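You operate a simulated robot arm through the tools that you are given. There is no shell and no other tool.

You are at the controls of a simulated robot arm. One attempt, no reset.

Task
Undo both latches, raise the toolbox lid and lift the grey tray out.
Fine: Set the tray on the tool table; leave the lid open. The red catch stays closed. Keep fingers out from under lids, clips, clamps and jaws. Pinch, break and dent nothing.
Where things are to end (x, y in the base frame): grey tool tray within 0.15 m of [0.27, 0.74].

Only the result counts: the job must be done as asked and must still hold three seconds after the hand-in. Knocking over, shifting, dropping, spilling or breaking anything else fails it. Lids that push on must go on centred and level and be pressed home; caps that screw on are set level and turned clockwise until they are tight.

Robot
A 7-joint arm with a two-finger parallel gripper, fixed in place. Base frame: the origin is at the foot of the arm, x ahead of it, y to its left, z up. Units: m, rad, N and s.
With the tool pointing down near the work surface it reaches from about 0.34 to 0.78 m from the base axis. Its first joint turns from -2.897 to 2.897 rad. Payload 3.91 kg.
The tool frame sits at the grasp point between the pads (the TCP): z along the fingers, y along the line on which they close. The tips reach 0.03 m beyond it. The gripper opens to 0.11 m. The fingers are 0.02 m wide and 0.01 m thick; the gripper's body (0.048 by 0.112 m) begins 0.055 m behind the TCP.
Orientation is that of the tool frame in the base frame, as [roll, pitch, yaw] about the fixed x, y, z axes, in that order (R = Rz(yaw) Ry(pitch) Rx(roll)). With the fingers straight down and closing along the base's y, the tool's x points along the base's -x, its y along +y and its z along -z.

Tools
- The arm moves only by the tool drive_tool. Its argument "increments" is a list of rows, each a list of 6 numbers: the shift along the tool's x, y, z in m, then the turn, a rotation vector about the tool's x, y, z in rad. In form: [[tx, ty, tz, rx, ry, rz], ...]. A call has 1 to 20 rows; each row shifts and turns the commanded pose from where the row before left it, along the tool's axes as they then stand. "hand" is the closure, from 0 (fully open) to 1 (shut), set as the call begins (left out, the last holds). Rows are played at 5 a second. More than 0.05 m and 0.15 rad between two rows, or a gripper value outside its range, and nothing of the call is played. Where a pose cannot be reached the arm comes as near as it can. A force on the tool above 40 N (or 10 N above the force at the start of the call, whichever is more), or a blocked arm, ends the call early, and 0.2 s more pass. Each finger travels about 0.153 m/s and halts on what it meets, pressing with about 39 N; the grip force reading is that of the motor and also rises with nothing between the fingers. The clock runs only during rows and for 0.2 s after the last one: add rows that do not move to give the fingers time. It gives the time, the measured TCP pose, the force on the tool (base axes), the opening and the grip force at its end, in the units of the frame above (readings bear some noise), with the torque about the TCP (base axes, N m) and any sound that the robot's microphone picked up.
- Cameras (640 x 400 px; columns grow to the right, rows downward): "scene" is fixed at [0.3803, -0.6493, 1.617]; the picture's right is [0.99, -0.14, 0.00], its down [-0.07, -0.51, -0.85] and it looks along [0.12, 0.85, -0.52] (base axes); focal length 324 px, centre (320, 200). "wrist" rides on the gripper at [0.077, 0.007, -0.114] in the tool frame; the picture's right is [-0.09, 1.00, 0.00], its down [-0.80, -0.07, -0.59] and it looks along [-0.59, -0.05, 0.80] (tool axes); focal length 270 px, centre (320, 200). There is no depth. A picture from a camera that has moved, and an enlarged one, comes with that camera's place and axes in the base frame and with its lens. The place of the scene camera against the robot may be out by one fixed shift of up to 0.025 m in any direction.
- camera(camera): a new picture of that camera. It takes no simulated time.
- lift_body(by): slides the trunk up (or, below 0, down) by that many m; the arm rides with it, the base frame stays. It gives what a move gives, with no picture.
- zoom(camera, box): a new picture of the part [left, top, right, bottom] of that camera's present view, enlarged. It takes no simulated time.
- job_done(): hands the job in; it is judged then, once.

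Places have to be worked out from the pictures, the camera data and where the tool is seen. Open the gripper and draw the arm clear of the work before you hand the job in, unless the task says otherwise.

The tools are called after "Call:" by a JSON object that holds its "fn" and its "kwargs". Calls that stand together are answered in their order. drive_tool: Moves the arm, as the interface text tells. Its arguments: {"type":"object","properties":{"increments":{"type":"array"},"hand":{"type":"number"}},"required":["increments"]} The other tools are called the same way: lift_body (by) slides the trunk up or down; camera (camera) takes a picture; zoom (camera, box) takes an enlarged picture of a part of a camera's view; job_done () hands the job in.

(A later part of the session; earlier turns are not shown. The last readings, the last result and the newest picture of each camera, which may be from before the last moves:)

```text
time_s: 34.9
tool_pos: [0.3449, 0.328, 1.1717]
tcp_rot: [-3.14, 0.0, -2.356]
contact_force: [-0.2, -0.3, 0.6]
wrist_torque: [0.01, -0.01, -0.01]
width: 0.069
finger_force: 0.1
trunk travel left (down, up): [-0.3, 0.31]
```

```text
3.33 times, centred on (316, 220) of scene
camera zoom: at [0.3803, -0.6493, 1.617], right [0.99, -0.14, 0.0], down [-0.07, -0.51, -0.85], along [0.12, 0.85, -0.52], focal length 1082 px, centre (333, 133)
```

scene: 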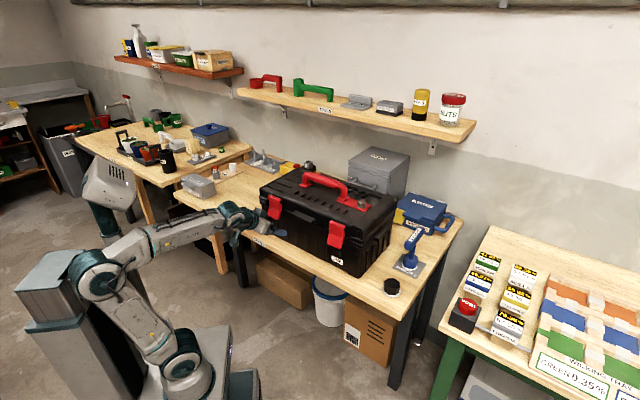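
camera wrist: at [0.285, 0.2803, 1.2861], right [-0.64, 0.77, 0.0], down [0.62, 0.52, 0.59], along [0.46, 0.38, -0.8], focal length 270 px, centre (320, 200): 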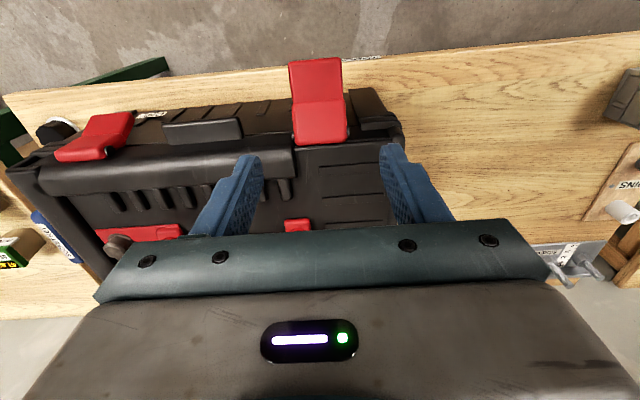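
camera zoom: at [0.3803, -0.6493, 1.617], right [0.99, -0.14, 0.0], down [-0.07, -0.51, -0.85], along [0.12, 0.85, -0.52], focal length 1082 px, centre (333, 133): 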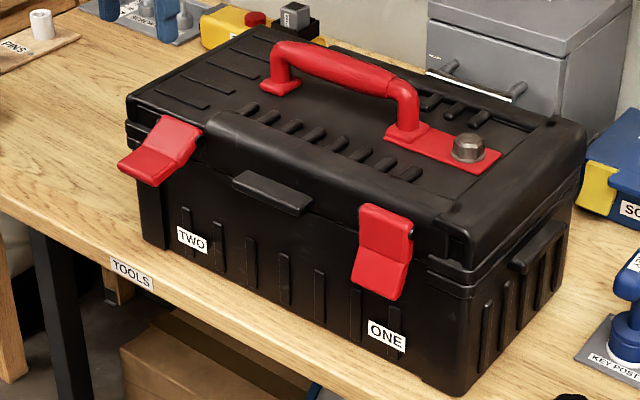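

Latch TWO stays raised. Now I'll move across to latch ONE (estimated at v≈−0.279, same height), staying high, and tilt the tool the same way.

Call:
{"fn": "drive_tool", "kwargs": {"increments": [[0.006, -0.0445, 0, 0, 0, 0], [0.006, -0.0445, 0, 0, 0, 0], [0.006, -0.0445, 0, 0, 0, 0], [0.006, -0.0445, 0, 0, 0, 0], [0.006, -0.0445, 0, 0, 0, 0], [0.006, -0.0445, 0, 0, 0, 0], [0, 0, 0, 0, -0.136, 0], [0, 0, 0, 0, -0.136, 0], [0, 0, 0, 0, -0.136, 0], [0, 0, 0, 0, -0.136, 0], [0, 0, 0, 0, -0.136, 0], [0, 0, 0, 0, -0.136, 0], [0, 0, 0, 0, -0.136, 0], [0, 0, 0, 0, 0, 0]]}}

Call:
{"fn": "camera", "kwargs": {"camera": "wrist"}}

Call:
{"fn": "camera", "kwargs": {"camera": "scene"}}

```text
time_s: 37.9
tool_pos: [0.5056, 0.1141, 1.1724]
tcp_rot: [-3.14, 0.953, -2.355]
contact_force: [0.2, -1.1, 0.4]
wrist_torque: [0.02, 0.02, -0.01]
width: 0.0693
finger_force: 0.0
trunk travel left (down, up): [-0.3, 0.31]
```

```text
taken
camera wrist: at [0.4033, 0.0235, 1.1757], right [-0.67, 0.74, 0.07], down [0.03, -0.06, 1.0], along [0.74, 0.67, 0.02], focal length 270 px, centre (320, 200)
```

wrist: 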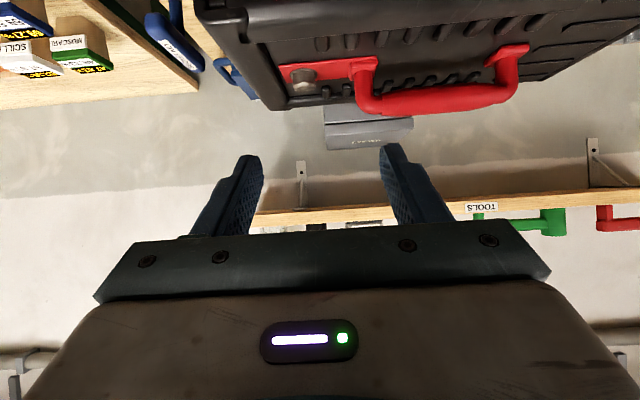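

```text
taken
```

scene: 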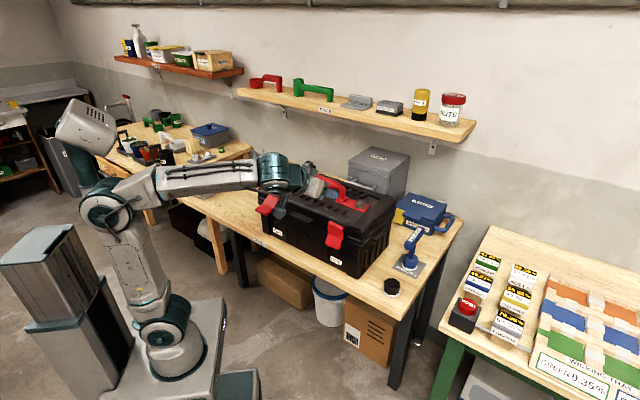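

Pose reached cleanly. Descending to the standoff in front of latch ONE.

Call:
{"fn": "drive_tool", "kwargs": {"increments": [[0.0318, -0.0005, 0.0297, 0, 0, 0], [0.0318, -0.0005, 0.0297, 0, 0, 0], [0.0318, -0.0005, 0.0297, 0, 0, 0], [0.0318, -0.0005, 0.0297, 0, 0, 0], [0, 0, 0, 0, 0, 0]]}}

Call:
{"fn": "camera", "kwargs": {"camera": "wrist"}}

Call:
{"fn": "zoom", "kwargs": {"camera": "wrist", "box": [200, 60, 456, 220]}}

```text
time_s: 39.1
tool_pos: [0.5221, 0.1276, 0.9987]
tcp_rot: [-3.141, 0.951, -2.356]
contact_force: [-0.7, 0.1, 0.1]
wrist_torque: [-0.01, 0.01, 0.01]
width: 0.0691
finger_force: 0.1
trunk travel left (down, up): [-0.3, 0.31]
```

```text
taken
camera wrist: at [0.4187, 0.0369, 1.0027], right [-0.67, 0.74, 0.07], down [0.04, -0.06, 1.0], along [0.74, 0.67, 0.01], focal length 270 px, centre (320, 200)
```

wrist: 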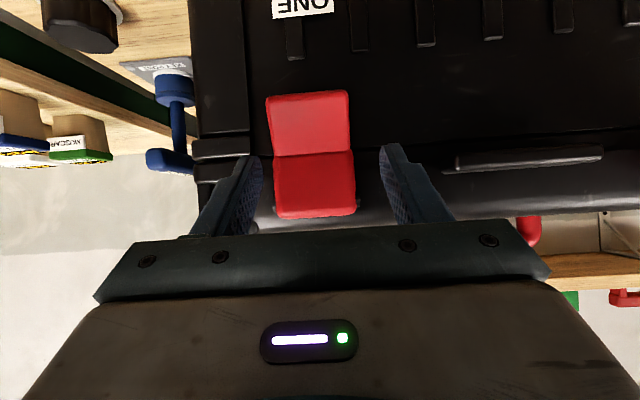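

```text
2.50 times, centred on (328, 140) of wrist
camera zoom: at [0.4187, 0.0369, 1.0027], right [-0.67, 0.74, 0.07], down [0.04, -0.06, 1.0], along [0.74, 0.67, 0.01], focal length 676 px, centre (300, 350)
```

zoom: 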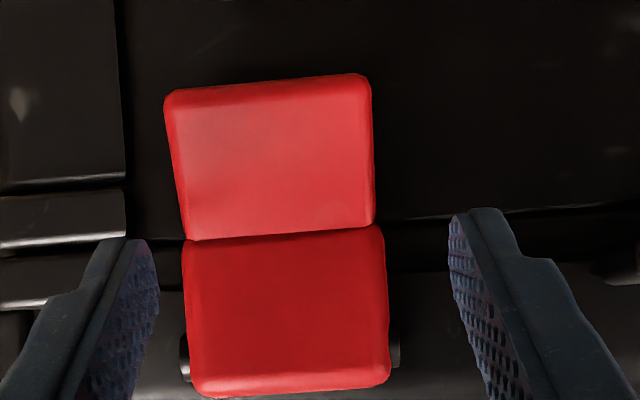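

Latch ONE appears ~6 mm toward −v from centre, at the same height. I'll shift sideways and then advance alongside the flap.

Call:
{"fn": "drive_tool", "kwargs": {"increments": [[0, -0.006, 0, 0, 0, 0], [0.003, 0, 0.012, 0, 0, 0], [0.003, 0, 0.012, 0, 0, 0], [0.002, 0, 0.011, 0, 0, 0], [0.001, 0, 0.008, 0, 0, 0], [0, 0, 0, 0, 0, 0]]}}

Call:
{"fn": "zoom", "kwargs": {"camera": "wrist", "box": [200, 80, 456, 240]}}

```text
time_s: 40.5
tool_pos: [0.5473, 0.1483, 0.9678]
tcp_rot: [-3.141, 0.951, -2.357]
contact_force: [0.0, 0.4, -0.3]
wrist_torque: [0.02, 0.03, 0.02]
width: 0.0693
finger_force: 0.1
trunk travel left (down, up): [-0.3, 0.31]
```

```text
2.50 times, centred on (328, 160) of wrist
camera zoom: at [0.446, 0.0559, 0.9713], right [-0.67, 0.74, 0.07], down [0.04, -0.06, 1.0], along [0.74, 0.67, 0.02], focal length 676 px, centre (300, 300)
```

zoom: 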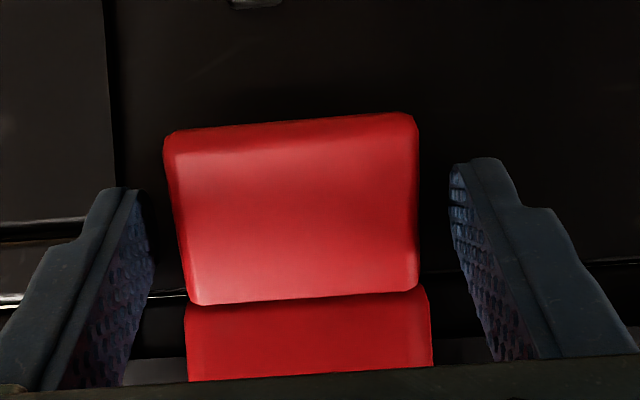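

Well centred. A tiny downward adjustment, then close on the flap.

Call:
{"fn": "drive_tool", "kwargs": {"increments": [[0.0025, 0, 0.002, 0, 0, 0], [0, 0, 0, 0, 0, 0]]}}

Call:
{"fn": "drive_tool", "kwargs": {"increments": [[0, 0, 0, 0, 0, 0], [0, 0, 0, 0, 0, 0], [0, 0, 0, 0, 0, 0]], "hand": 0.8}}

Call:
{"fn": "zoom", "kwargs": {"camera": "wrist", "box": [200, 80, 456, 240]}}

```text
time_s: 41.1
tool_pos: [0.5482, 0.1471, 0.9648]
tcp_rot: [-3.141, 0.949, -2.356]
contact_force: [-0.2, -1.1, 0.6]
wrist_torque: [-0.04, -0.03, -0.02]
width: 0.0691
finger_force: 0.1
trunk travel left (down, up): [-0.3, 0.31]
```

```text
time_s: 41.9
tool_pos: [0.5476, 0.1476, 0.9635]
tcp_rot: [3.14, 0.952, -2.356]
contact_force: [1.7, -1.5, 0.5]
wrist_torque: [-0.11, -0.11, -0.03]
width: 0.0416
finger_force: 38.8
trunk travel left (down, up): [-0.3, 0.31]
```

```text
2.50 times, centred on (328, 160) of wrist
camera zoom: at [0.4461, 0.0557, 0.9684], right [-0.67, 0.74, 0.07], down [0.04, -0.06, 1.0], along [0.74, 0.67, 0.02], focal length 676 px, centre (300, 300)
```

zoom: 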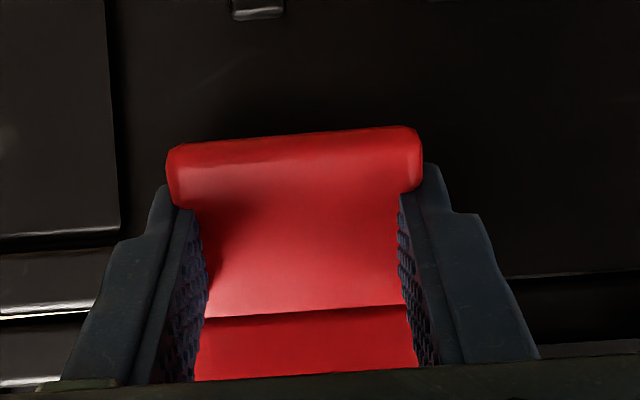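

Firm grip again at 4.16 cm. I'll swing latch ONE through the same arc.

Call:
{"fn": "drive_tool", "kwargs": {"increments": [[-0.0002, 0, -0.004, 0, 0.08, 0], [-0.0002, 0, -0.004, 0, 0.08, 0], [-0.0003, 0, -0.005, 0, 0.1, 0], [-0.0003, 0, -0.005, 0, 0.1, 0], [-0.0003, 0, -0.005, 0, 0.1, 0], [-0.0003, 0, -0.005, 0, 0.1, 0], [0, 0, 0, 0, 0, 0]]}}

Call:
{"fn": "zoom", "kwargs": {"camera": "scene", "box": [260, 180, 420, 280]}}

```text
time_s: 43.5
tool_pos: [0.5373, 0.1348, 0.9883]
tcp_rot: [3.141, 0.39, -2.357]
contact_force: [-2.1, -1.8, 0.0]
wrist_torque: [-0.2, -0.09, 0.37]
width: 0.0418
finger_force: 39.0
trunk travel left (down, up): [-0.3, 0.31]
```

```text
4.00 times, centred on (340, 230) of scene
camera zoom: at [0.3803, -0.6493, 1.617], right [0.99, -0.14, 0.0], down [-0.07, -0.51, -0.85], along [0.12, 0.85, -0.52], focal length 1298 px, centre (240, 80)
```

zoom: 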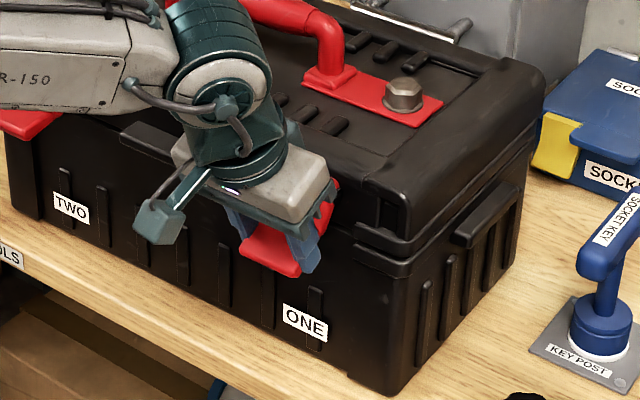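

Latch ONE is following nicely. Continuing to about the same final angle.

Call:
{"fn": "drive_tool", "kwargs": {"increments": [[-0.0003, 0, -0.005, 0, 0.1, 0], [-0.0003, 0, -0.005, 0, 0.1, 0], [-0.0003, 0, -0.005, 0, 0.1, 0], [-0.0003, 0, -0.005, 0, 0.1, 0], [-0.0003, 0, -0.005, 0, 0.1, 0], [-0.0003, 0, -0.005, 0, 0.1, 0], [-0.0003, 0, -0.005, 0, 0.1, 0], [0, 0, 0, 0, 0, 0]]}}

Call:
{"fn": "zoom", "kwargs": {"camera": "scene", "box": [260, 180, 420, 280]}}

Call:
{"fn": "camera", "kwargs": {"camera": "wrist"}}

```text
time_s: 45.3
tool_pos: [0.5375, 0.1347, 1.0209]
tcp_rot: [-3.141, -0.308, -2.356]
contact_force: [5.6, 0.6, 0.2]
wrist_torque: [0.9, -0.53, 0.01]
width: 0.0414
finger_force: 39.4
trunk travel left (down, up): [-0.3, 0.31]
```

```text
4.00 times, centred on (340, 230) of scene
camera zoom: at [0.3803, -0.6493, 1.617], right [0.99, -0.14, 0.0], down [-0.07, -0.51, -0.85], along [0.12, 0.85, -0.52], focal length 1298 px, centre (240, 80)
```

zoom: 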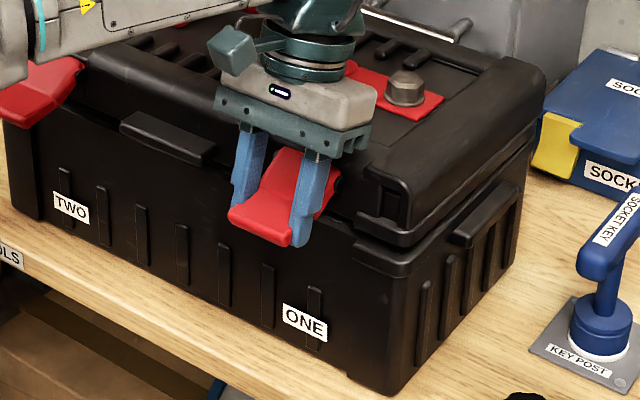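

```text
taken
camera wrist: at [0.5048, 0.1137, 1.153], right [-0.65, 0.76, -0.03], down [0.72, 0.62, 0.32], along [0.26, 0.19, -0.95], focal length 270 px, centre (320, 200)
```

wrist: 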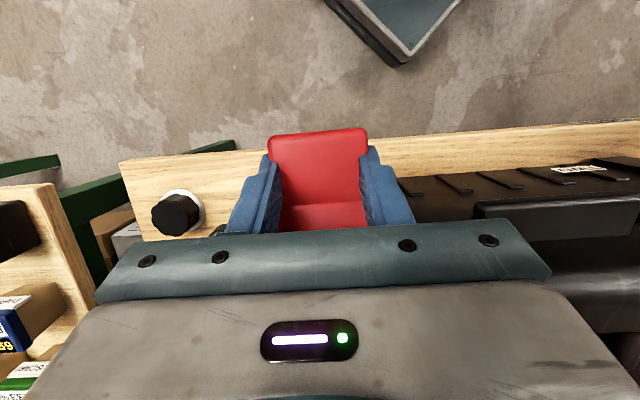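

About 72° open. I'll go a little further as far as the force allows, matching latch TWO.

Call:
{"fn": "drive_tool", "kwargs": {"increments": [[-0.0002, 0, -0.004, 0, 0.07, 0], [-0.0002, 0, -0.004, 0, 0.07, 0], [0, 0, 0, 0, 0, 0]]}}

Call:
{"fn": "drive_tool", "kwargs": {"increments": [[0, 0, 0, 0, 0, 0], [0, 0, 0, 0, 0, 0]], "hand": 0.37}}

Call:
{"fn": "camera", "kwargs": {"camera": "wrist"}}

Call:
{"fn": "zoom", "kwargs": {"camera": "scene", "box": [260, 180, 420, 280]}}

```text
time_s: 46.1
tool_pos: [0.5382, 0.1364, 1.0275]
tcp_rot: [-3.141, -0.45, -2.357]
contact_force: [2.9, 2.2, -0.1]
wrist_torque: [0.6, -0.54, 0.23]
width: 0.0415
finger_force: 39.1
trunk travel left (down, up): [-0.3, 0.31]
```

```text
time_s: 46.7
tool_pos: [0.538, 0.1364, 1.0279]
tcp_rot: [-3.14, -0.449, -2.357]
contact_force: [-0.4, 0.2, 0.1]
wrist_torque: [0.02, 0.0, -0.03]
width: 0.0694
finger_force: 0.1
trunk travel left (down, up): [-0.3, 0.31]
```

```text
taken
camera wrist: at [0.5191, 0.1286, 1.1646], right [-0.65, 0.76, -0.04], down [0.74, 0.64, 0.19], along [0.17, 0.09, -0.98], focal length 270 px, centre (320, 200)
```

wrist: 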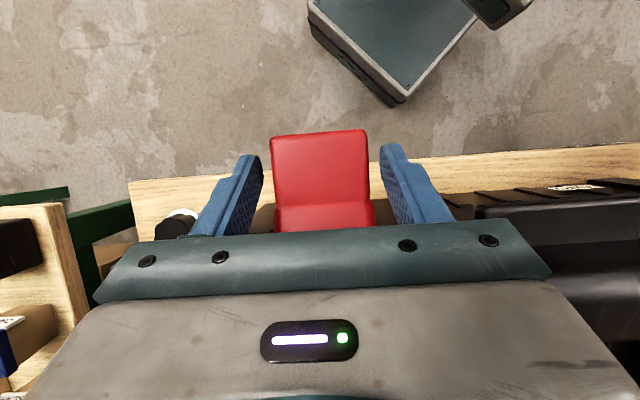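

```text
4.00 times, centred on (340, 230) of scene
camera zoom: at [0.3803, -0.6493, 1.617], right [0.99, -0.14, 0.0], down [-0.07, -0.51, -0.85], along [0.12, 0.85, -0.52], focal length 1298 px, centre (240, 80)
```

zoom: 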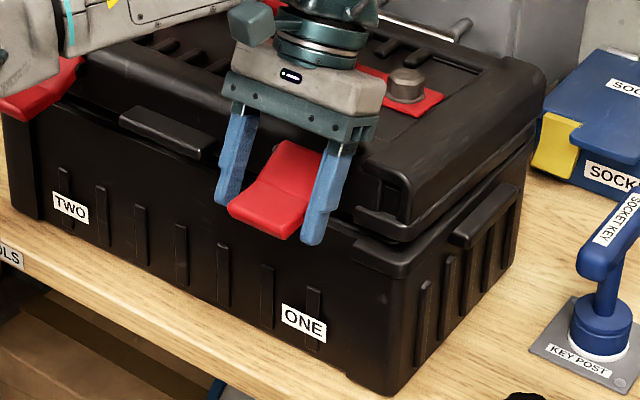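

Latch ONE is open, and the lid now appears slightly raised along its seam, so both catches have released it. I'll rotate back to vertical and rise clear.

Call:
{"fn": "drive_tool", "kwargs": {"increments": [[0, 0, -0.01, 0, 0, 0], [0, 0, 0, 0, -0.11, 0], [0, 0, 0, 0, -0.11, 0], [0, 0, 0, 0, -0.11, 0], [0, 0, 0, 0, -0.118, 0], [0, 0, -0.035, 0, 0, 0], [0, 0, -0.035, 0, 0, 0], [0, 0, -0.035, 0, 0, 0], [0, 0, -0.035, 0, 0, 0], [0, 0, 0, 0, 0, 0]]}}

Call:
{"fn": "camera", "kwargs": {"camera": "wrist"}}

Call:
{"fn": "zoom", "kwargs": {"camera": "scene", "box": [240, 150, 432, 270]}}

```text
time_s: 48.9
tool_pos: [0.5371, 0.1363, 1.1585]
tcp_rot: [-3.142, -0.003, -2.356]
contact_force: [-0.3, -1.0, 0.7]
wrist_torque: [0.01, 0.0, -0.05]
width: 0.0692
finger_force: 0.1
out of reach, approached as far as the arm can: row 1, 9
trunk travel left (down, up): [-0.3, 0.31]
```

```text
taken
camera wrist: at [0.4786, 0.0882, 1.2708], right [-0.64, 0.77, 0.0], down [0.62, 0.52, 0.59], along [0.46, 0.38, -0.8], focal length 270 px, centre (320, 200)
```

wrist: 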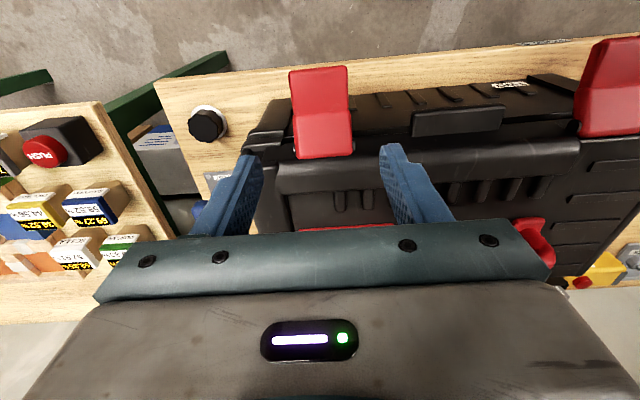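

```text
3.33 times, centred on (336, 210) of scene
camera zoom: at [0.3803, -0.6493, 1.617], right [0.99, -0.14, 0.0], down [-0.07, -0.51, -0.85], along [0.12, 0.85, -0.52], focal length 1082 px, centre (267, 167)
```

zoom: 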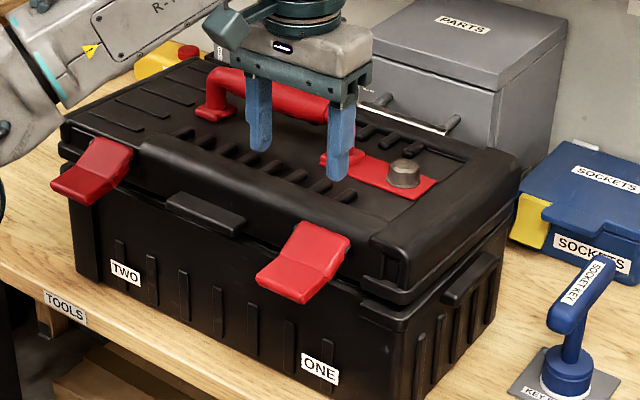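

The lid is ajar by itself and holding, so the hinge has friction. My plan is to grip the lid's front tab by its two ends and swing the lid back. I'll raise the trunk a bit, centre in front of the tab (v≈−0.149), open fully and tilt.

Call:
{"fn": "lift_body", "kwargs": {"by": 0.1}}

Call:
{"fn": "drive_tool", "kwargs": {"increments": [[0.01, 0.0335, 0, 0, 0, 0], [0.01, 0.0335, 0, 0, 0, 0], [0.01, 0.0335, 0, 0, 0, 0], [0.01, 0.0335, 0, 0, 0, 0], [0, 0, 0, 0, -0.13, 0], [0, 0, 0, 0, -0.13, 0], [0, 0, 0, 0, -0.13, 0], [0, 0, 0, 0, -0.13, 0], [0, 0, 0, 0, -0.13, 0], [0, 0, 0, 0, -0.13, 0], [0, 0, 0, 0, 0, 0]], "hand": 0}}

Call:
{"fn": "camera", "kwargs": {"camera": "wrist"}}

Call:
{"fn": "camera", "kwargs": {"camera": "scene"}}

```text
time_s: 50.2
tool_pos: [0.5366, 0.1375, 1.256]
tcp_rot: [3.141, -0.001, -2.357]
contact_force: [0.0, -0.2, 0.4]
wrist_torque: [-0.02, 0.01, -0.01]
width: 0.0692
finger_force: 0.1
trunk travel left (down, up): [-0.4, 0.21]
```

```text
time_s: 52.6
tool_pos: [0.4152, 0.2015, 1.2565]
tcp_rot: [3.14, 0.782, -2.357]
contact_force: [-0.5, -0.3, 0.3]
wrist_torque: [-0.01, 0.03, 0.03]
width: 0.1099
finger_force: 0.0
trunk travel left (down, up): [-0.4, 0.21]
```

```text
taken
camera wrist: at [0.3142, 0.1134, 1.2839], right [-0.66, 0.75, 0.06], down [0.16, 0.06, 0.99], along [0.74, 0.66, -0.15], focal length 270 px, centre (320, 200)
```

wrist: 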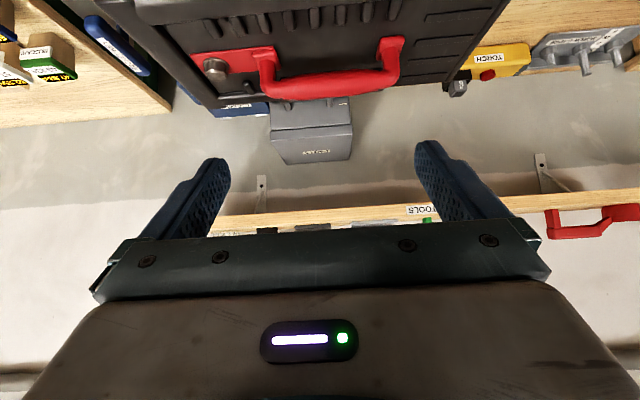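

```text
taken
```

scene: 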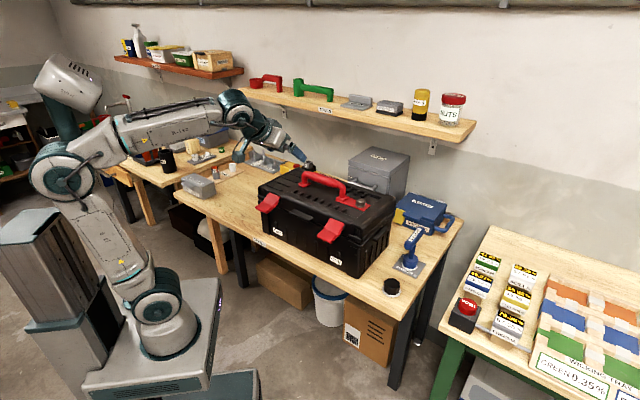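

Descending to a standoff in front of the tab, between the two raised latches.

Call:
{"fn": "drive_tool", "kwargs": {"increments": [[0.031, 0, 0.0312, 0, 0, 0], [0.031, 0, 0.0312, 0, 0, 0], [0.031, 0, 0.0312, 0, 0, 0], [0.031, 0, 0.0312, 0, 0, 0], [0.024, 0, 0.024, 0, 0, 0], [0, 0, 0, 0, 0, 0]]}}

Call:
{"fn": "camera", "kwargs": {"camera": "wrist"}}

Call:
{"fn": "zoom", "kwargs": {"camera": "wrist", "box": [200, 60, 456, 220]}}

Call:
{"fn": "zoom", "kwargs": {"camera": "scene", "box": [240, 170, 400, 270]}}

```text
time_s: 54.0
tool_pos: [0.4133, 0.2042, 1.0455]
tcp_rot: [-3.14, 0.779, -2.358]
contact_force: [-0.1, 0.1, -0.5]
wrist_torque: [0.01, 0.01, 0.04]
width: 0.1099
finger_force: 0.1
trunk travel left (down, up): [-0.4, 0.21]
```

```text
taken
camera wrist: at [0.3131, 0.1143, 1.0732], right [-0.66, 0.75, 0.06], down [0.16, 0.06, 0.99], along [0.73, 0.66, -0.16], focal length 270 px, centre (320, 200)
```

wrist: 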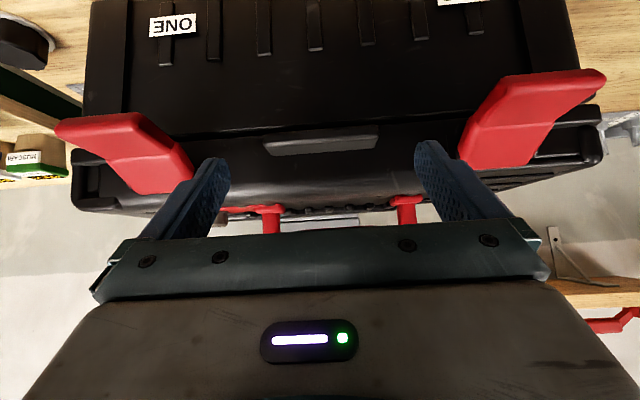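

```text
2.50 times, centred on (328, 140) of wrist
camera zoom: at [0.3131, 0.1143, 1.0732], right [-0.66, 0.75, 0.06], down [0.16, 0.06, 0.99], along [0.73, 0.66, -0.16], focal length 676 px, centre (300, 350)
```

zoom: 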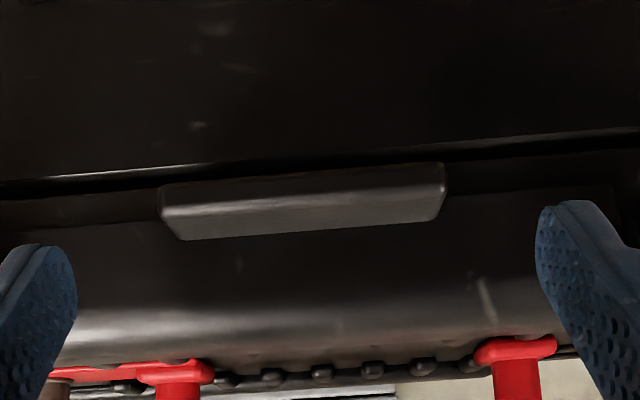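

```text
4.00 times, centred on (320, 220) of scene
camera zoom: at [0.3803, -0.6493, 1.617], right [0.99, -0.14, 0.0], down [-0.07, -0.51, -0.85], along [0.12, 0.85, -0.52], focal length 1298 px, centre (320, 120)
```

zoom: 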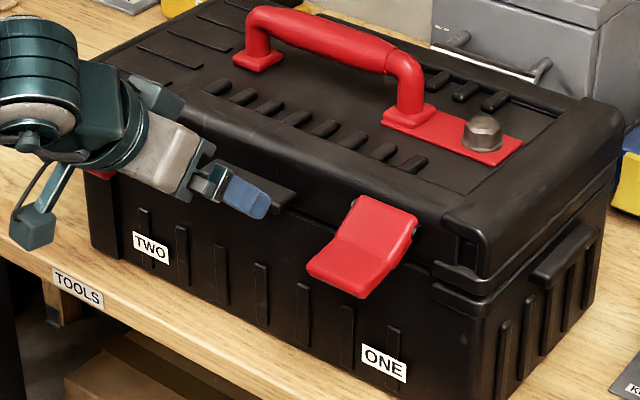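

The tab is clearly in view, about 8.6 cm wide, so the fingers can straddle its ends. I'll move a bit closer and lower for a second measurement of its depth and height.

Call:
{"fn": "drive_tool", "kwargs": {"increments": [[0, 0.002, 0, 0, -0.1, 0], [0.0095, 0, 0.0165, 0, 0, 0], [0.0095, 0, 0.0165, 0, 0, 0], [0, 0, 0, 0, 0, 0]]}}

Call:
{"fn": "camera", "kwargs": {"camera": "wrist"}}

Call:
{"fn": "zoom", "kwargs": {"camera": "wrist", "box": [200, 80, 456, 240]}}

```text
time_s: 55.0
tool_pos: [0.4216, 0.2138, 1.0102]
tcp_rot: [-3.14, 0.878, -2.356]
contact_force: [-0.1, 0.4, 0.1]
wrist_torque: [0.0, 0.0, 0.03]
width: 0.1099
finger_force: 0.1
trunk travel left (down, up): [-0.4, 0.21]
```

```text
taken
camera wrist: at [0.3199, 0.1228, 1.0234], right [-0.66, 0.74, 0.07], down [0.09, -0.01, 1.0], along [0.74, 0.67, -0.06], focal length 270 px, centre (320, 200)
```

wrist: 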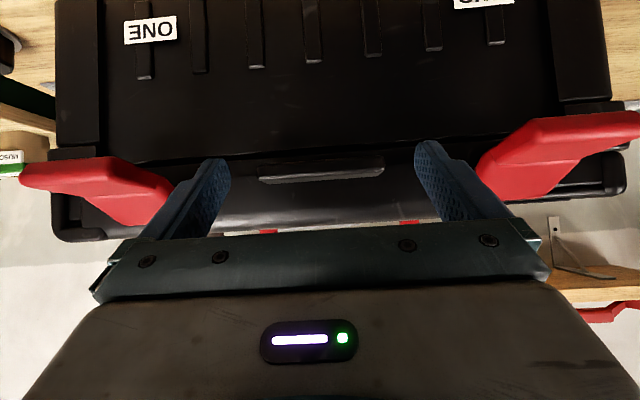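

```text
2.50 times, centred on (328, 160) of wrist
camera zoom: at [0.3199, 0.1228, 1.0234], right [-0.66, 0.74, 0.07], down [0.09, -0.01, 1.0], along [0.74, 0.67, -0.06], focal length 676 px, centre (300, 300)
```

zoom: 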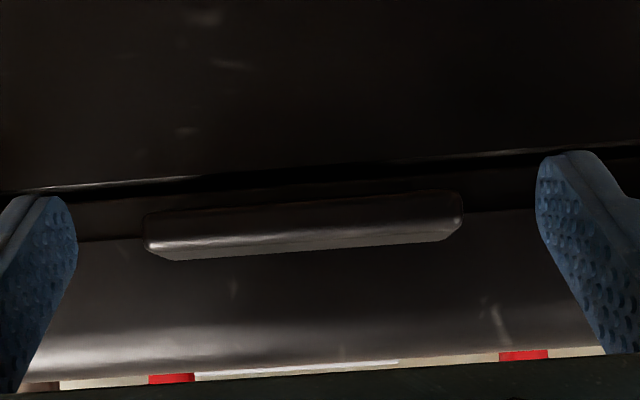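

Triangulation puts the tab's front edge at u≈0.503, z≈0.985–0.994, v≈−0.147, and the tool is centred on it. I'll slide the open fingers in around the tab's ends.

Call:
{"fn": "drive_tool", "kwargs": {"increments": [[-0.0063, 0, 0.01, 0, 0, 0], [-0.0063, 0, 0.01, 0, 0, 0], [-0.0063, 0, 0.01, 0, 0, 0], [-0.006, 0, 0.009, 0, 0, 0], [0, 0, 0, 0, 0, 0]]}}

Call:
{"fn": "camera", "kwargs": {"camera": "wrist"}}

Call:
{"fn": "zoom", "kwargs": {"camera": "scene", "box": [252, 180, 380, 260]}}

```text
time_s: 56.2
tool_pos: [0.4544, 0.2449, 1.0056]
tcp_rot: [-3.141, 0.88, -2.357]
contact_force: [-0.4, -0.1, 0.2]
wrist_torque: [0.0, 0.03, -0.02]
width: 0.1099
finger_force: 0.0
trunk travel left (down, up): [-0.4, 0.21]
```

```text
taken
camera wrist: at [0.3529, 0.1544, 1.0189], right [-0.66, 0.74, 0.07], down [0.09, -0.01, 1.0], along [0.74, 0.67, -0.06], focal length 270 px, centre (320, 200)
```

wrist: 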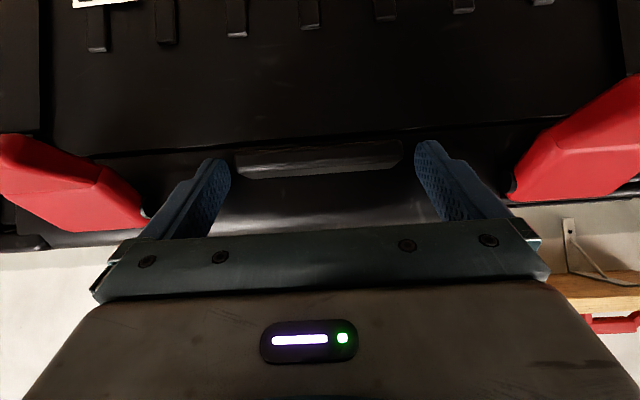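

```text
5.00 times, centred on (316, 220) of scene
camera zoom: at [0.3803, -0.6493, 1.617], right [0.99, -0.14, 0.0], down [-0.07, -0.51, -0.85], along [0.12, 0.85, -0.52], focal length 1622 px, centre (340, 100)
```

zoom: 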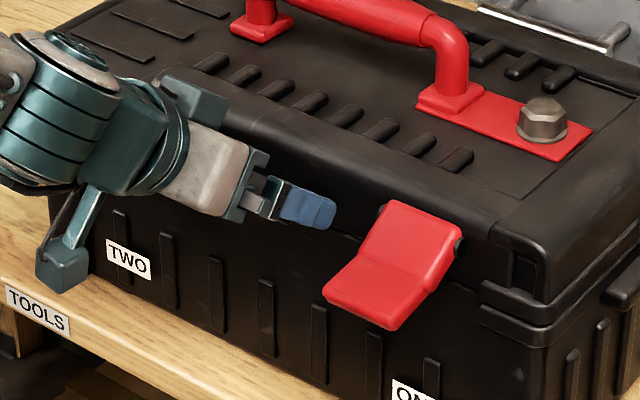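

The tab lies between the fingertips with a centimetre or less on each side. Closing on its ends.

Call:
{"fn": "drive_tool", "kwargs": {"increments": [[0, 0, 0, 0, 0, 0], [0, 0, 0, 0, 0, 0], [0, 0, 0, 0, 0, 0]], "hand": 0.4}}

Call:
{"fn": "zoom", "kwargs": {"camera": "wrist", "box": [200, 80, 456, 240]}}

```text
time_s: 57.0
tool_pos: [0.4548, 0.2456, 1.005]
tcp_rot: [-3.141, 0.878, -2.356]
contact_force: [0.7, 0.7, -1.3]
wrist_torque: [0.06, -0.48, -0.2]
width: 0.0898
finger_force: 38.7
trunk travel left (down, up): [-0.4, 0.21]
```

```text
2.50 times, centred on (328, 160) of wrist
camera zoom: at [0.353, 0.1541, 1.0189], right [-0.66, 0.74, 0.07], down [0.09, -0.01, 1.0], along [0.74, 0.67, -0.06], focal length 676 px, centre (300, 300)
```

zoom: 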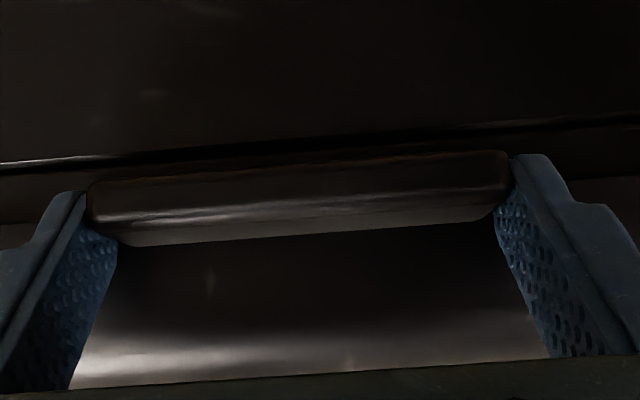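

Solid grip on the tab at 9.0 cm. I'll begin raising the lid along an arc about the rear hinge (estimated u≈0.77, z≈0.975) in small steps, watching force.

Call:
{"fn": "drive_tool", "kwargs": {"increments": [[-0.0105, 0, -0.0074, 0, 0, 0], [-0.0109, 0, -0.0068, 0, 0, 0], [-0.0112, 0, -0.0063, 0, 0, 0], [0, 0, 0, 0, 0, 0]]}}

Call:
{"fn": "zoom", "kwargs": {"camera": "wrist", "box": [200, 80, 456, 240]}}

Call:
{"fn": "zoom", "kwargs": {"camera": "scene", "box": [240, 150, 432, 270]}}

```text
time_s: 58.0
tool_pos: [0.4569, 0.2488, 1.0422]
tcp_rot: [3.141, 0.878, -2.358]
contact_force: [2.9, -1.7, 0.8]
wrist_torque: [-0.92, 0.93, 0.09]
width: 0.0899
finger_force: 39.6
trunk travel left (down, up): [-0.4, 0.21]
```

```text
2.50 times, centred on (328, 160) of wrist
camera zoom: at [0.3561, 0.1586, 1.0561], right [-0.66, 0.74, 0.07], down [0.09, -0.01, 1.0], along [0.74, 0.67, -0.06], focal length 676 px, centre (300, 300)
```

zoom: 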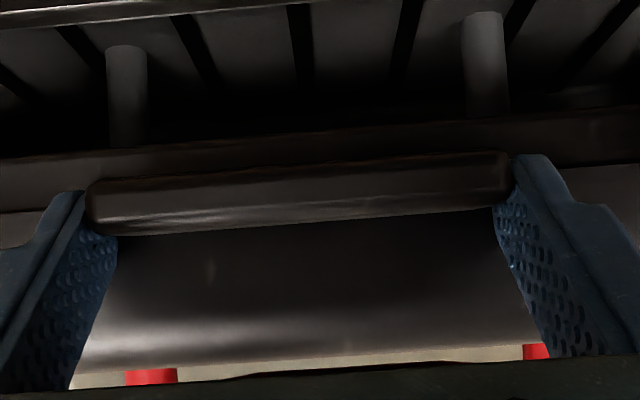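

```text
3.33 times, centred on (336, 210) of scene
camera zoom: at [0.3803, -0.6493, 1.617], right [0.99, -0.14, 0.0], down [-0.07, -0.51, -0.85], along [0.12, 0.85, -0.52], focal length 1082 px, centre (267, 167)
```

zoom: 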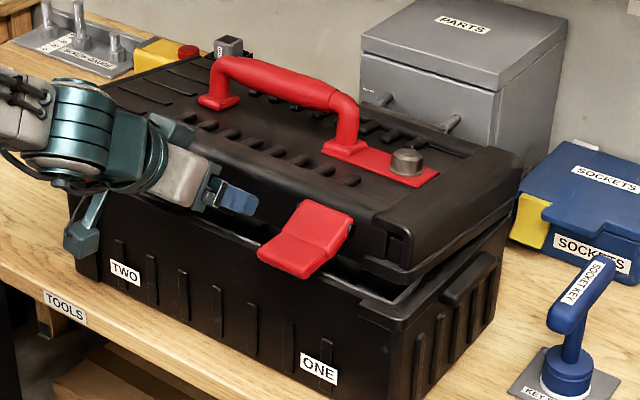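

The lid is lifting smoothly and the grey tray is already visible inside. Continuing the arc in small steps.

Call:
{"fn": "drive_tool", "kwargs": {"increments": [[-0.0186, 0, -0.0089, 0, 0, 0], [-0.0192, 0, -0.0073, 0, 0, 0], [-0.0198, 0, -0.0058, 0, 0, 0], [-0.0201, 0, -0.0042, 0, 0, 0], [0, 0, 0, 0, 0, 0]]}}

Call:
{"fn": "camera", "kwargs": {"camera": "wrist"}}

Call:
{"fn": "zoom", "kwargs": {"camera": "scene", "box": [220, 110, 412, 260]}}

```text
time_s: 59.2
tool_pos: [0.4789, 0.271, 1.1205]
tcp_rot: [3.141, 0.877, -2.355]
contact_force: [-1.1, 0.2, -7.8]
wrist_torque: [-0.77, 1.07, 0.32]
width: 0.0897
finger_force: 38.8
trunk travel left (down, up): [-0.4, 0.21]
```

```text
taken
camera wrist: at [0.3782, 0.1805, 1.1344], right [-0.67, 0.74, 0.07], down [0.09, -0.01, 1.0], along [0.74, 0.67, -0.06], focal length 270 px, centre (320, 200)
```

wrist: 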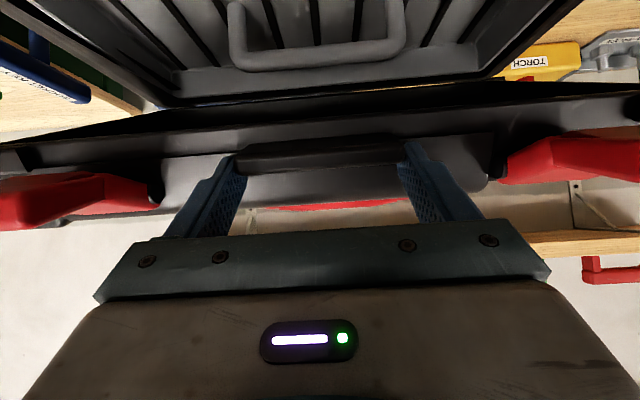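

```text
2.67 times, centred on (316, 185) of scene
camera zoom: at [0.3803, -0.6493, 1.617], right [0.99, -0.14, 0.0], down [-0.07, -0.51, -0.85], along [0.12, 0.85, -0.52], focal length 865 px, centre (331, 240)
```

zoom: 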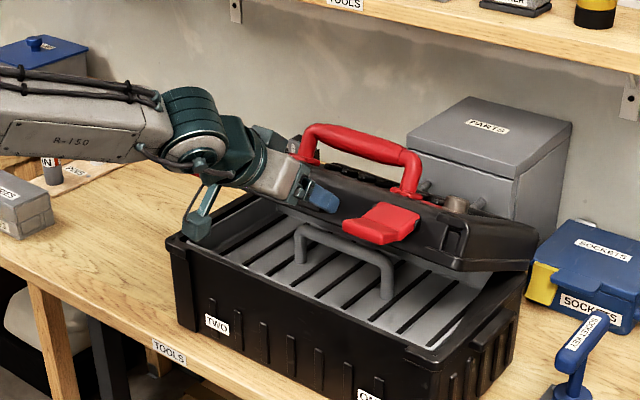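

The lid is about 27° up, and the tray with its bail handle is visible. Forces are modest (~8 N); continuing.

Call:
{"fn": "drive_tool", "kwargs": {"increments": [[-0.0204, 0, -0.0026, 0, 0, 0], [-0.0206, 0, -0.0009, 0, 0, 0], [-0.0206, 0, 0.0007, 0, 0, 0], [-0.0205, 0, 0.0024, 0, 0, 0], [0, 0, 0, 0, 0, 0]]}}

Call:
{"fn": "camera", "kwargs": {"camera": "wrist"}}

Call:
{"fn": "zoom", "kwargs": {"camera": "scene", "box": [220, 110, 412, 260]}}

```text
time_s: 60.4
tool_pos: [0.517, 0.3086, 1.1829]
tcp_rot: [3.141, 0.877, -2.357]
contact_force: [-0.3, 3.5, -11.6]
wrist_torque: [-0.73, 1.03, 0.4]
width: 0.09
finger_force: 38.6
trunk travel left (down, up): [-0.4, 0.21]
```

```text
taken
camera wrist: at [0.4153, 0.2163, 1.1966], right [-0.66, 0.74, 0.07], down [0.09, -0.01, 1.0], along [0.74, 0.67, -0.06], focal length 270 px, centre (320, 200)
```

wrist: 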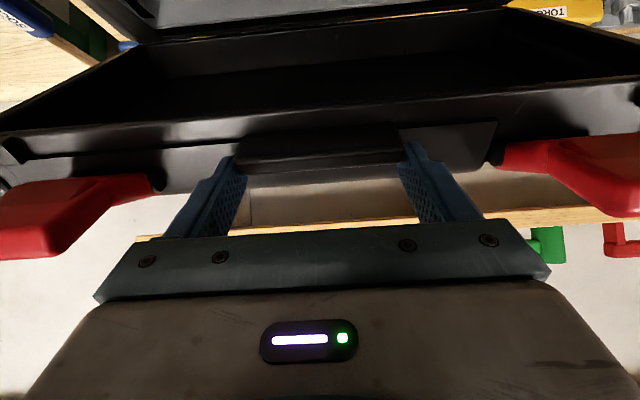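

```text
2.67 times, centred on (316, 185) of scene
camera zoom: at [0.3803, -0.6493, 1.617], right [0.99, -0.14, 0.0], down [-0.07, -0.51, -0.85], along [0.12, 0.85, -0.52], focal length 865 px, centre (331, 240)
```

zoom: 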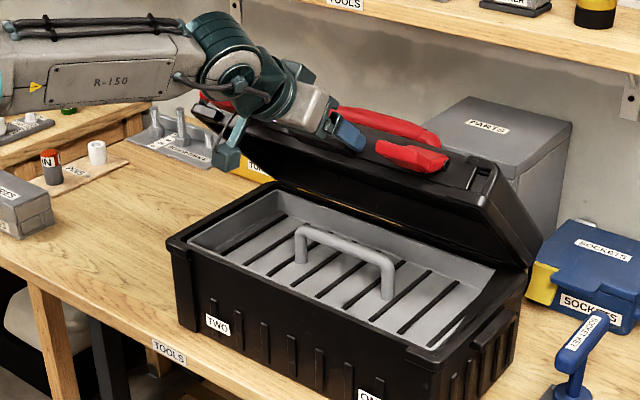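

The lid is at about 45° and tracking well, with the hinge estimate holding up. Continuing toward 75°.

Call:
{"fn": "drive_tool", "kwargs": {"increments": [[-0.0202, 0, 0.004, 0, 0, 0], [-0.0198, 0, 0.0056, 0, 0, 0], [-0.0193, 0, 0.0071, 0, 0, 0], [-0.0187, 0, 0.0087, 0, 0, 0], [-0.0179, 0, 0.0101, 0, 0, 0], [0, 0, 0, 0, 0, 0]]}}

Call:
{"fn": "camera", "kwargs": {"camera": "wrist"}}

Call:
{"fn": "zoom", "kwargs": {"camera": "scene", "box": [220, 90, 428, 220]}}

```text
time_s: 61.8
tool_pos: [0.5795, 0.3708, 1.2322]
tcp_rot: [-3.141, 0.878, -2.357]
contact_force: [1.9, -0.8, -10.2]
wrist_torque: [-0.29, 0.37, 0.17]
width: 0.0896
finger_force: 39.1
trunk travel left (down, up): [-0.4, 0.21]
```

```text
taken
camera wrist: at [0.4772, 0.2789, 1.2458], right [-0.66, 0.74, 0.07], down [0.09, -0.01, 1.0], along [0.74, 0.67, -0.06], focal length 270 px, centre (320, 200)
```

wrist: 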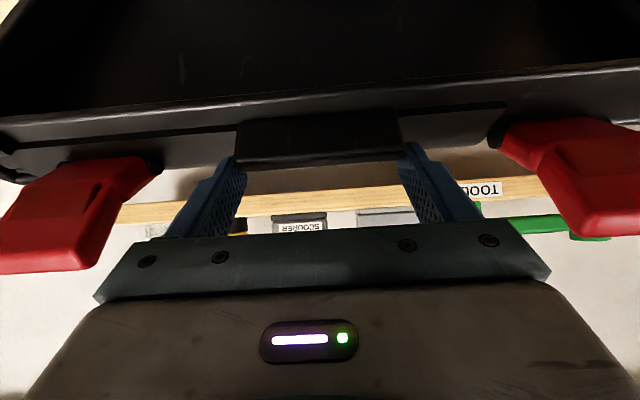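

```text
3.08 times, centred on (324, 155) of scene
camera zoom: at [0.3803, -0.6493, 1.617], right [0.99, -0.14, 0.0], down [-0.07, -0.51, -0.85], along [0.12, 0.85, -0.52], focal length 998 px, centre (308, 338)
```

zoom: 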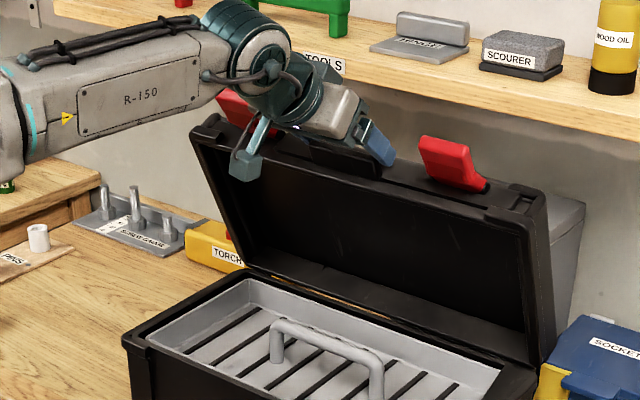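

Lid is around 70°. I'll proceed in smaller batches now, watching for the lid handle nearing the PARTS cabinet or the shelf.

Call:
{"fn": "drive_tool", "kwargs": {"increments": [[-0.0171, 0, 0.0115, 0, 0, 0], [-0.0161, 0, 0.0129, 0, 0, 0], [-0.015, 0, 0.0141, 0, 0, 0], [0, 0, 0, 0, 0, 0]]}}

Call:
{"fn": "camera", "kwargs": {"camera": "scene"}}

Call:
{"fn": "zoom", "kwargs": {"camera": "scene", "box": [220, 90, 428, 220]}}

Call:
{"fn": "camera", "kwargs": {"camera": "wrist"}}

```text
time_s: 62.8
tool_pos: [0.6222, 0.4158, 1.2464]
tcp_rot: [-3.141, 0.878, -2.357]
contact_force: [1.4, -0.2, -9.6]
wrist_torque: [0.01, 0.1, -0.03]
width: 0.0896
finger_force: 39.2
trunk travel left (down, up): [-0.4, 0.21]
```

```text
taken
```

scene: 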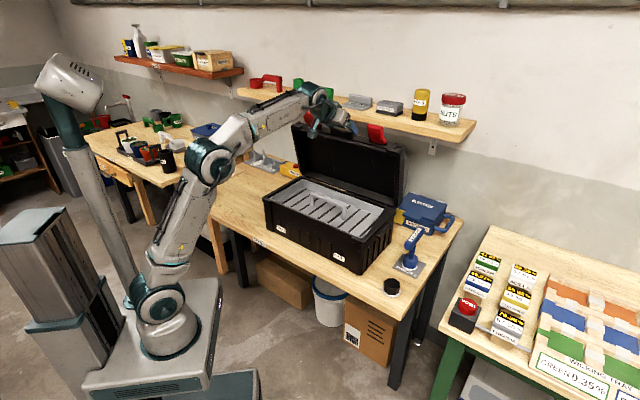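

```text
3.08 times, centred on (324, 155) of scene
camera zoom: at [0.3803, -0.6493, 1.617], right [0.99, -0.14, 0.0], down [-0.07, -0.51, -0.85], along [0.12, 0.85, -0.52], focal length 998 px, centre (308, 338)
```

zoom: 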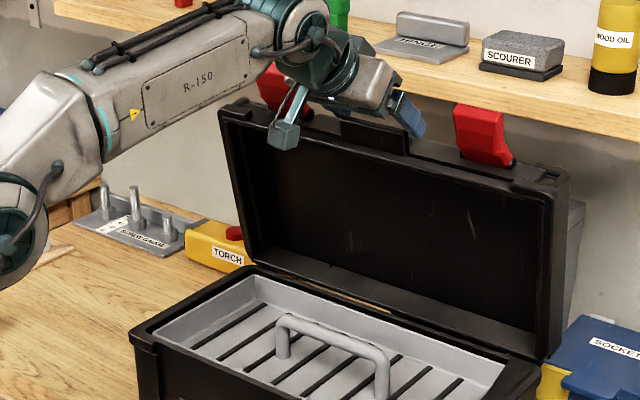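

```text
taken
camera wrist: at [0.5202, 0.3232, 1.2591], right [-0.66, 0.74, 0.07], down [0.09, -0.01, 1.0], along [0.74, 0.67, -0.06], focal length 270 px, centre (320, 200)
```

wrist: 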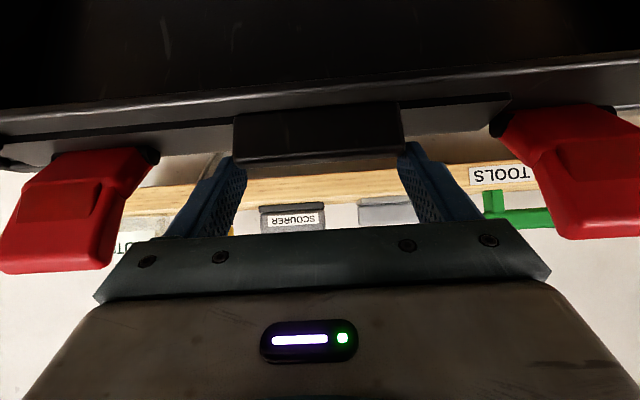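

The lid is about 84° up, and the shelf edge sits at u≈0.92, so there is still ~10 cm of clearance behind it. Two more small steps past vertical.

Call:
{"fn": "drive_tool", "kwargs": {"increments": [[-0.0138, 0, 0.0153, 0, 0, 0], [-0.0126, 0, 0.0163, 0, 0, 0], [0, 0, 0, 0, 0, 0]]}}

Call:
{"fn": "zoom", "kwargs": {"camera": "scene", "box": [220, 90, 428, 220]}}

```text
time_s: 63.6
tool_pos: [0.6517, 0.4409, 1.2489]
tcp_rot: [-3.14, 0.887, -2.357]
contact_force: [3.2, 1.7, 9.3]
wrist_torque: [0.63, -0.47, 0.18]
width: 0.0897
finger_force: 38.6
trunk travel left (down, up): [-0.4, 0.21]
```

```text
3.08 times, centred on (324, 155) of scene
camera zoom: at [0.3803, -0.6493, 1.617], right [0.99, -0.14, 0.0], down [-0.07, -0.51, -0.85], along [0.12, 0.85, -0.52], focal length 998 px, centre (308, 338)
```

zoom: 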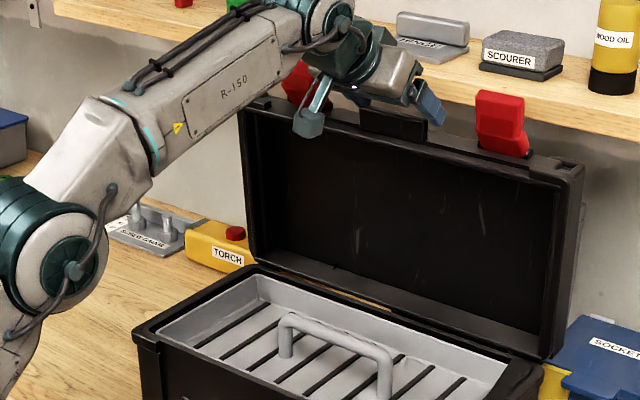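

Lid is now just past vertical with slight pull backward. One more small step to settle it beyond the balance point, then I'll check.

Call:
{"fn": "drive_tool", "kwargs": {"increments": [[-0.007, 0, 0.0075, 0, 0, 0], [-0.0065, 0, 0.008, 0, 0, 0], [0, 0, 0, 0, 0, 0]]}}

Call:
{"fn": "zoom", "kwargs": {"camera": "scene", "box": [220, 90, 428, 220]}}

Call:
{"fn": "camera", "kwargs": {"camera": "wrist"}}

```text
time_s: 64.4
tool_pos: [0.664, 0.4546, 1.2478]
tcp_rot: [3.141, 0.884, -2.355]
contact_force: [2.5, 0.0, 9.5]
wrist_torque: [0.21, -0.16, 0.23]
width: 0.0897
finger_force: 39.3
trunk travel left (down, up): [-0.4, 0.21]
```

```text
3.08 times, centred on (324, 155) of scene
camera zoom: at [0.3803, -0.6493, 1.617], right [0.99, -0.14, 0.0], down [-0.07, -0.51, -0.85], along [0.12, 0.85, -0.52], focal length 998 px, centre (308, 338)
```

zoom: 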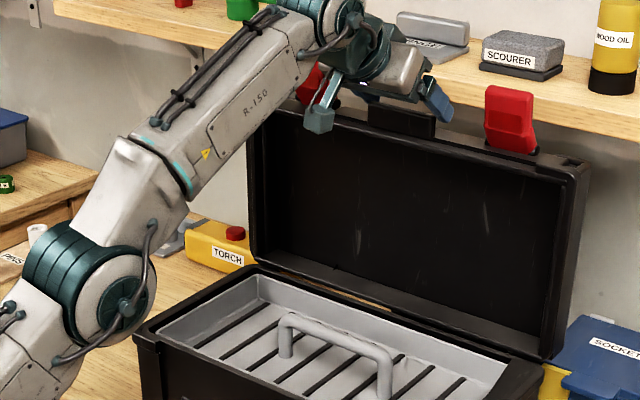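

```text
taken
camera wrist: at [0.5624, 0.3636, 1.2602], right [-0.66, 0.74, 0.07], down [0.08, -0.01, 1.0], along [0.74, 0.67, -0.05], focal length 270 px, centre (320, 200)
```

wrist: 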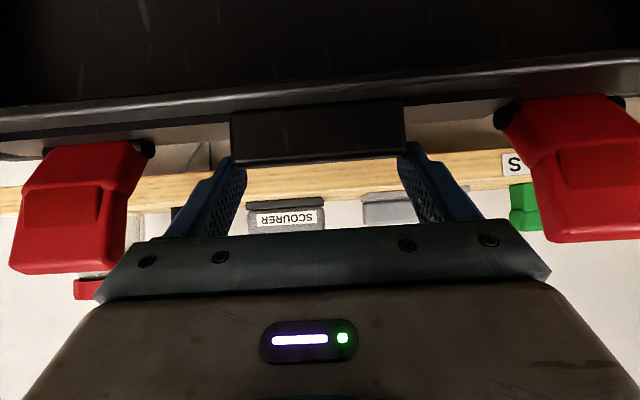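

The lid is at about 97°. I'll release it by opening fully without moving, and check whether it holds.

Call:
{"fn": "drive_tool", "kwargs": {"increments": [[0, 0, 0, 0, 0, 0], [0, 0, 0, 0, 0, 0], [0, 0, 0, 0, 0, 0]], "hand": 0}}

Call:
{"fn": "zoom", "kwargs": {"camera": "scene", "box": [220, 90, 428, 220]}}

Call:
{"fn": "camera", "kwargs": {"camera": "wrist"}}

```text
time_s: 65.2
tool_pos: [0.6644, 0.4561, 1.2452]
tcp_rot: [-3.142, 0.88, -2.355]
contact_force: [0.5, 0.3, 0.4]
wrist_torque: [-0.01, -0.02, 0.01]
width: 0.1102
finger_force: 0.0
trunk travel left (down, up): [-0.4, 0.21]
```

```text
3.08 times, centred on (324, 155) of scene
camera zoom: at [0.3803, -0.6493, 1.617], right [0.99, -0.14, 0.0], down [-0.07, -0.51, -0.85], along [0.12, 0.85, -0.52], focal length 998 px, centre (308, 338)
```

zoom: 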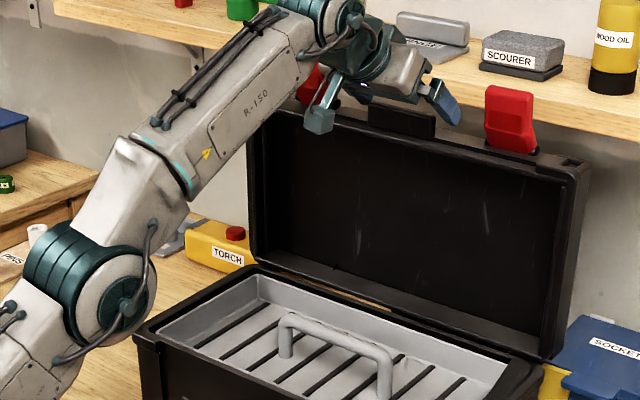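

```text
taken
camera wrist: at [0.5627, 0.3645, 1.2591], right [-0.66, 0.74, 0.07], down [0.09, -0.01, 1.0], along [0.74, 0.67, -0.06], focal length 270 px, centre (320, 200)
```

wrist: 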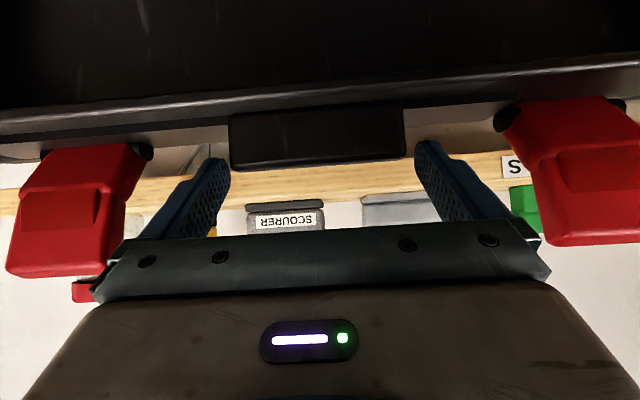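

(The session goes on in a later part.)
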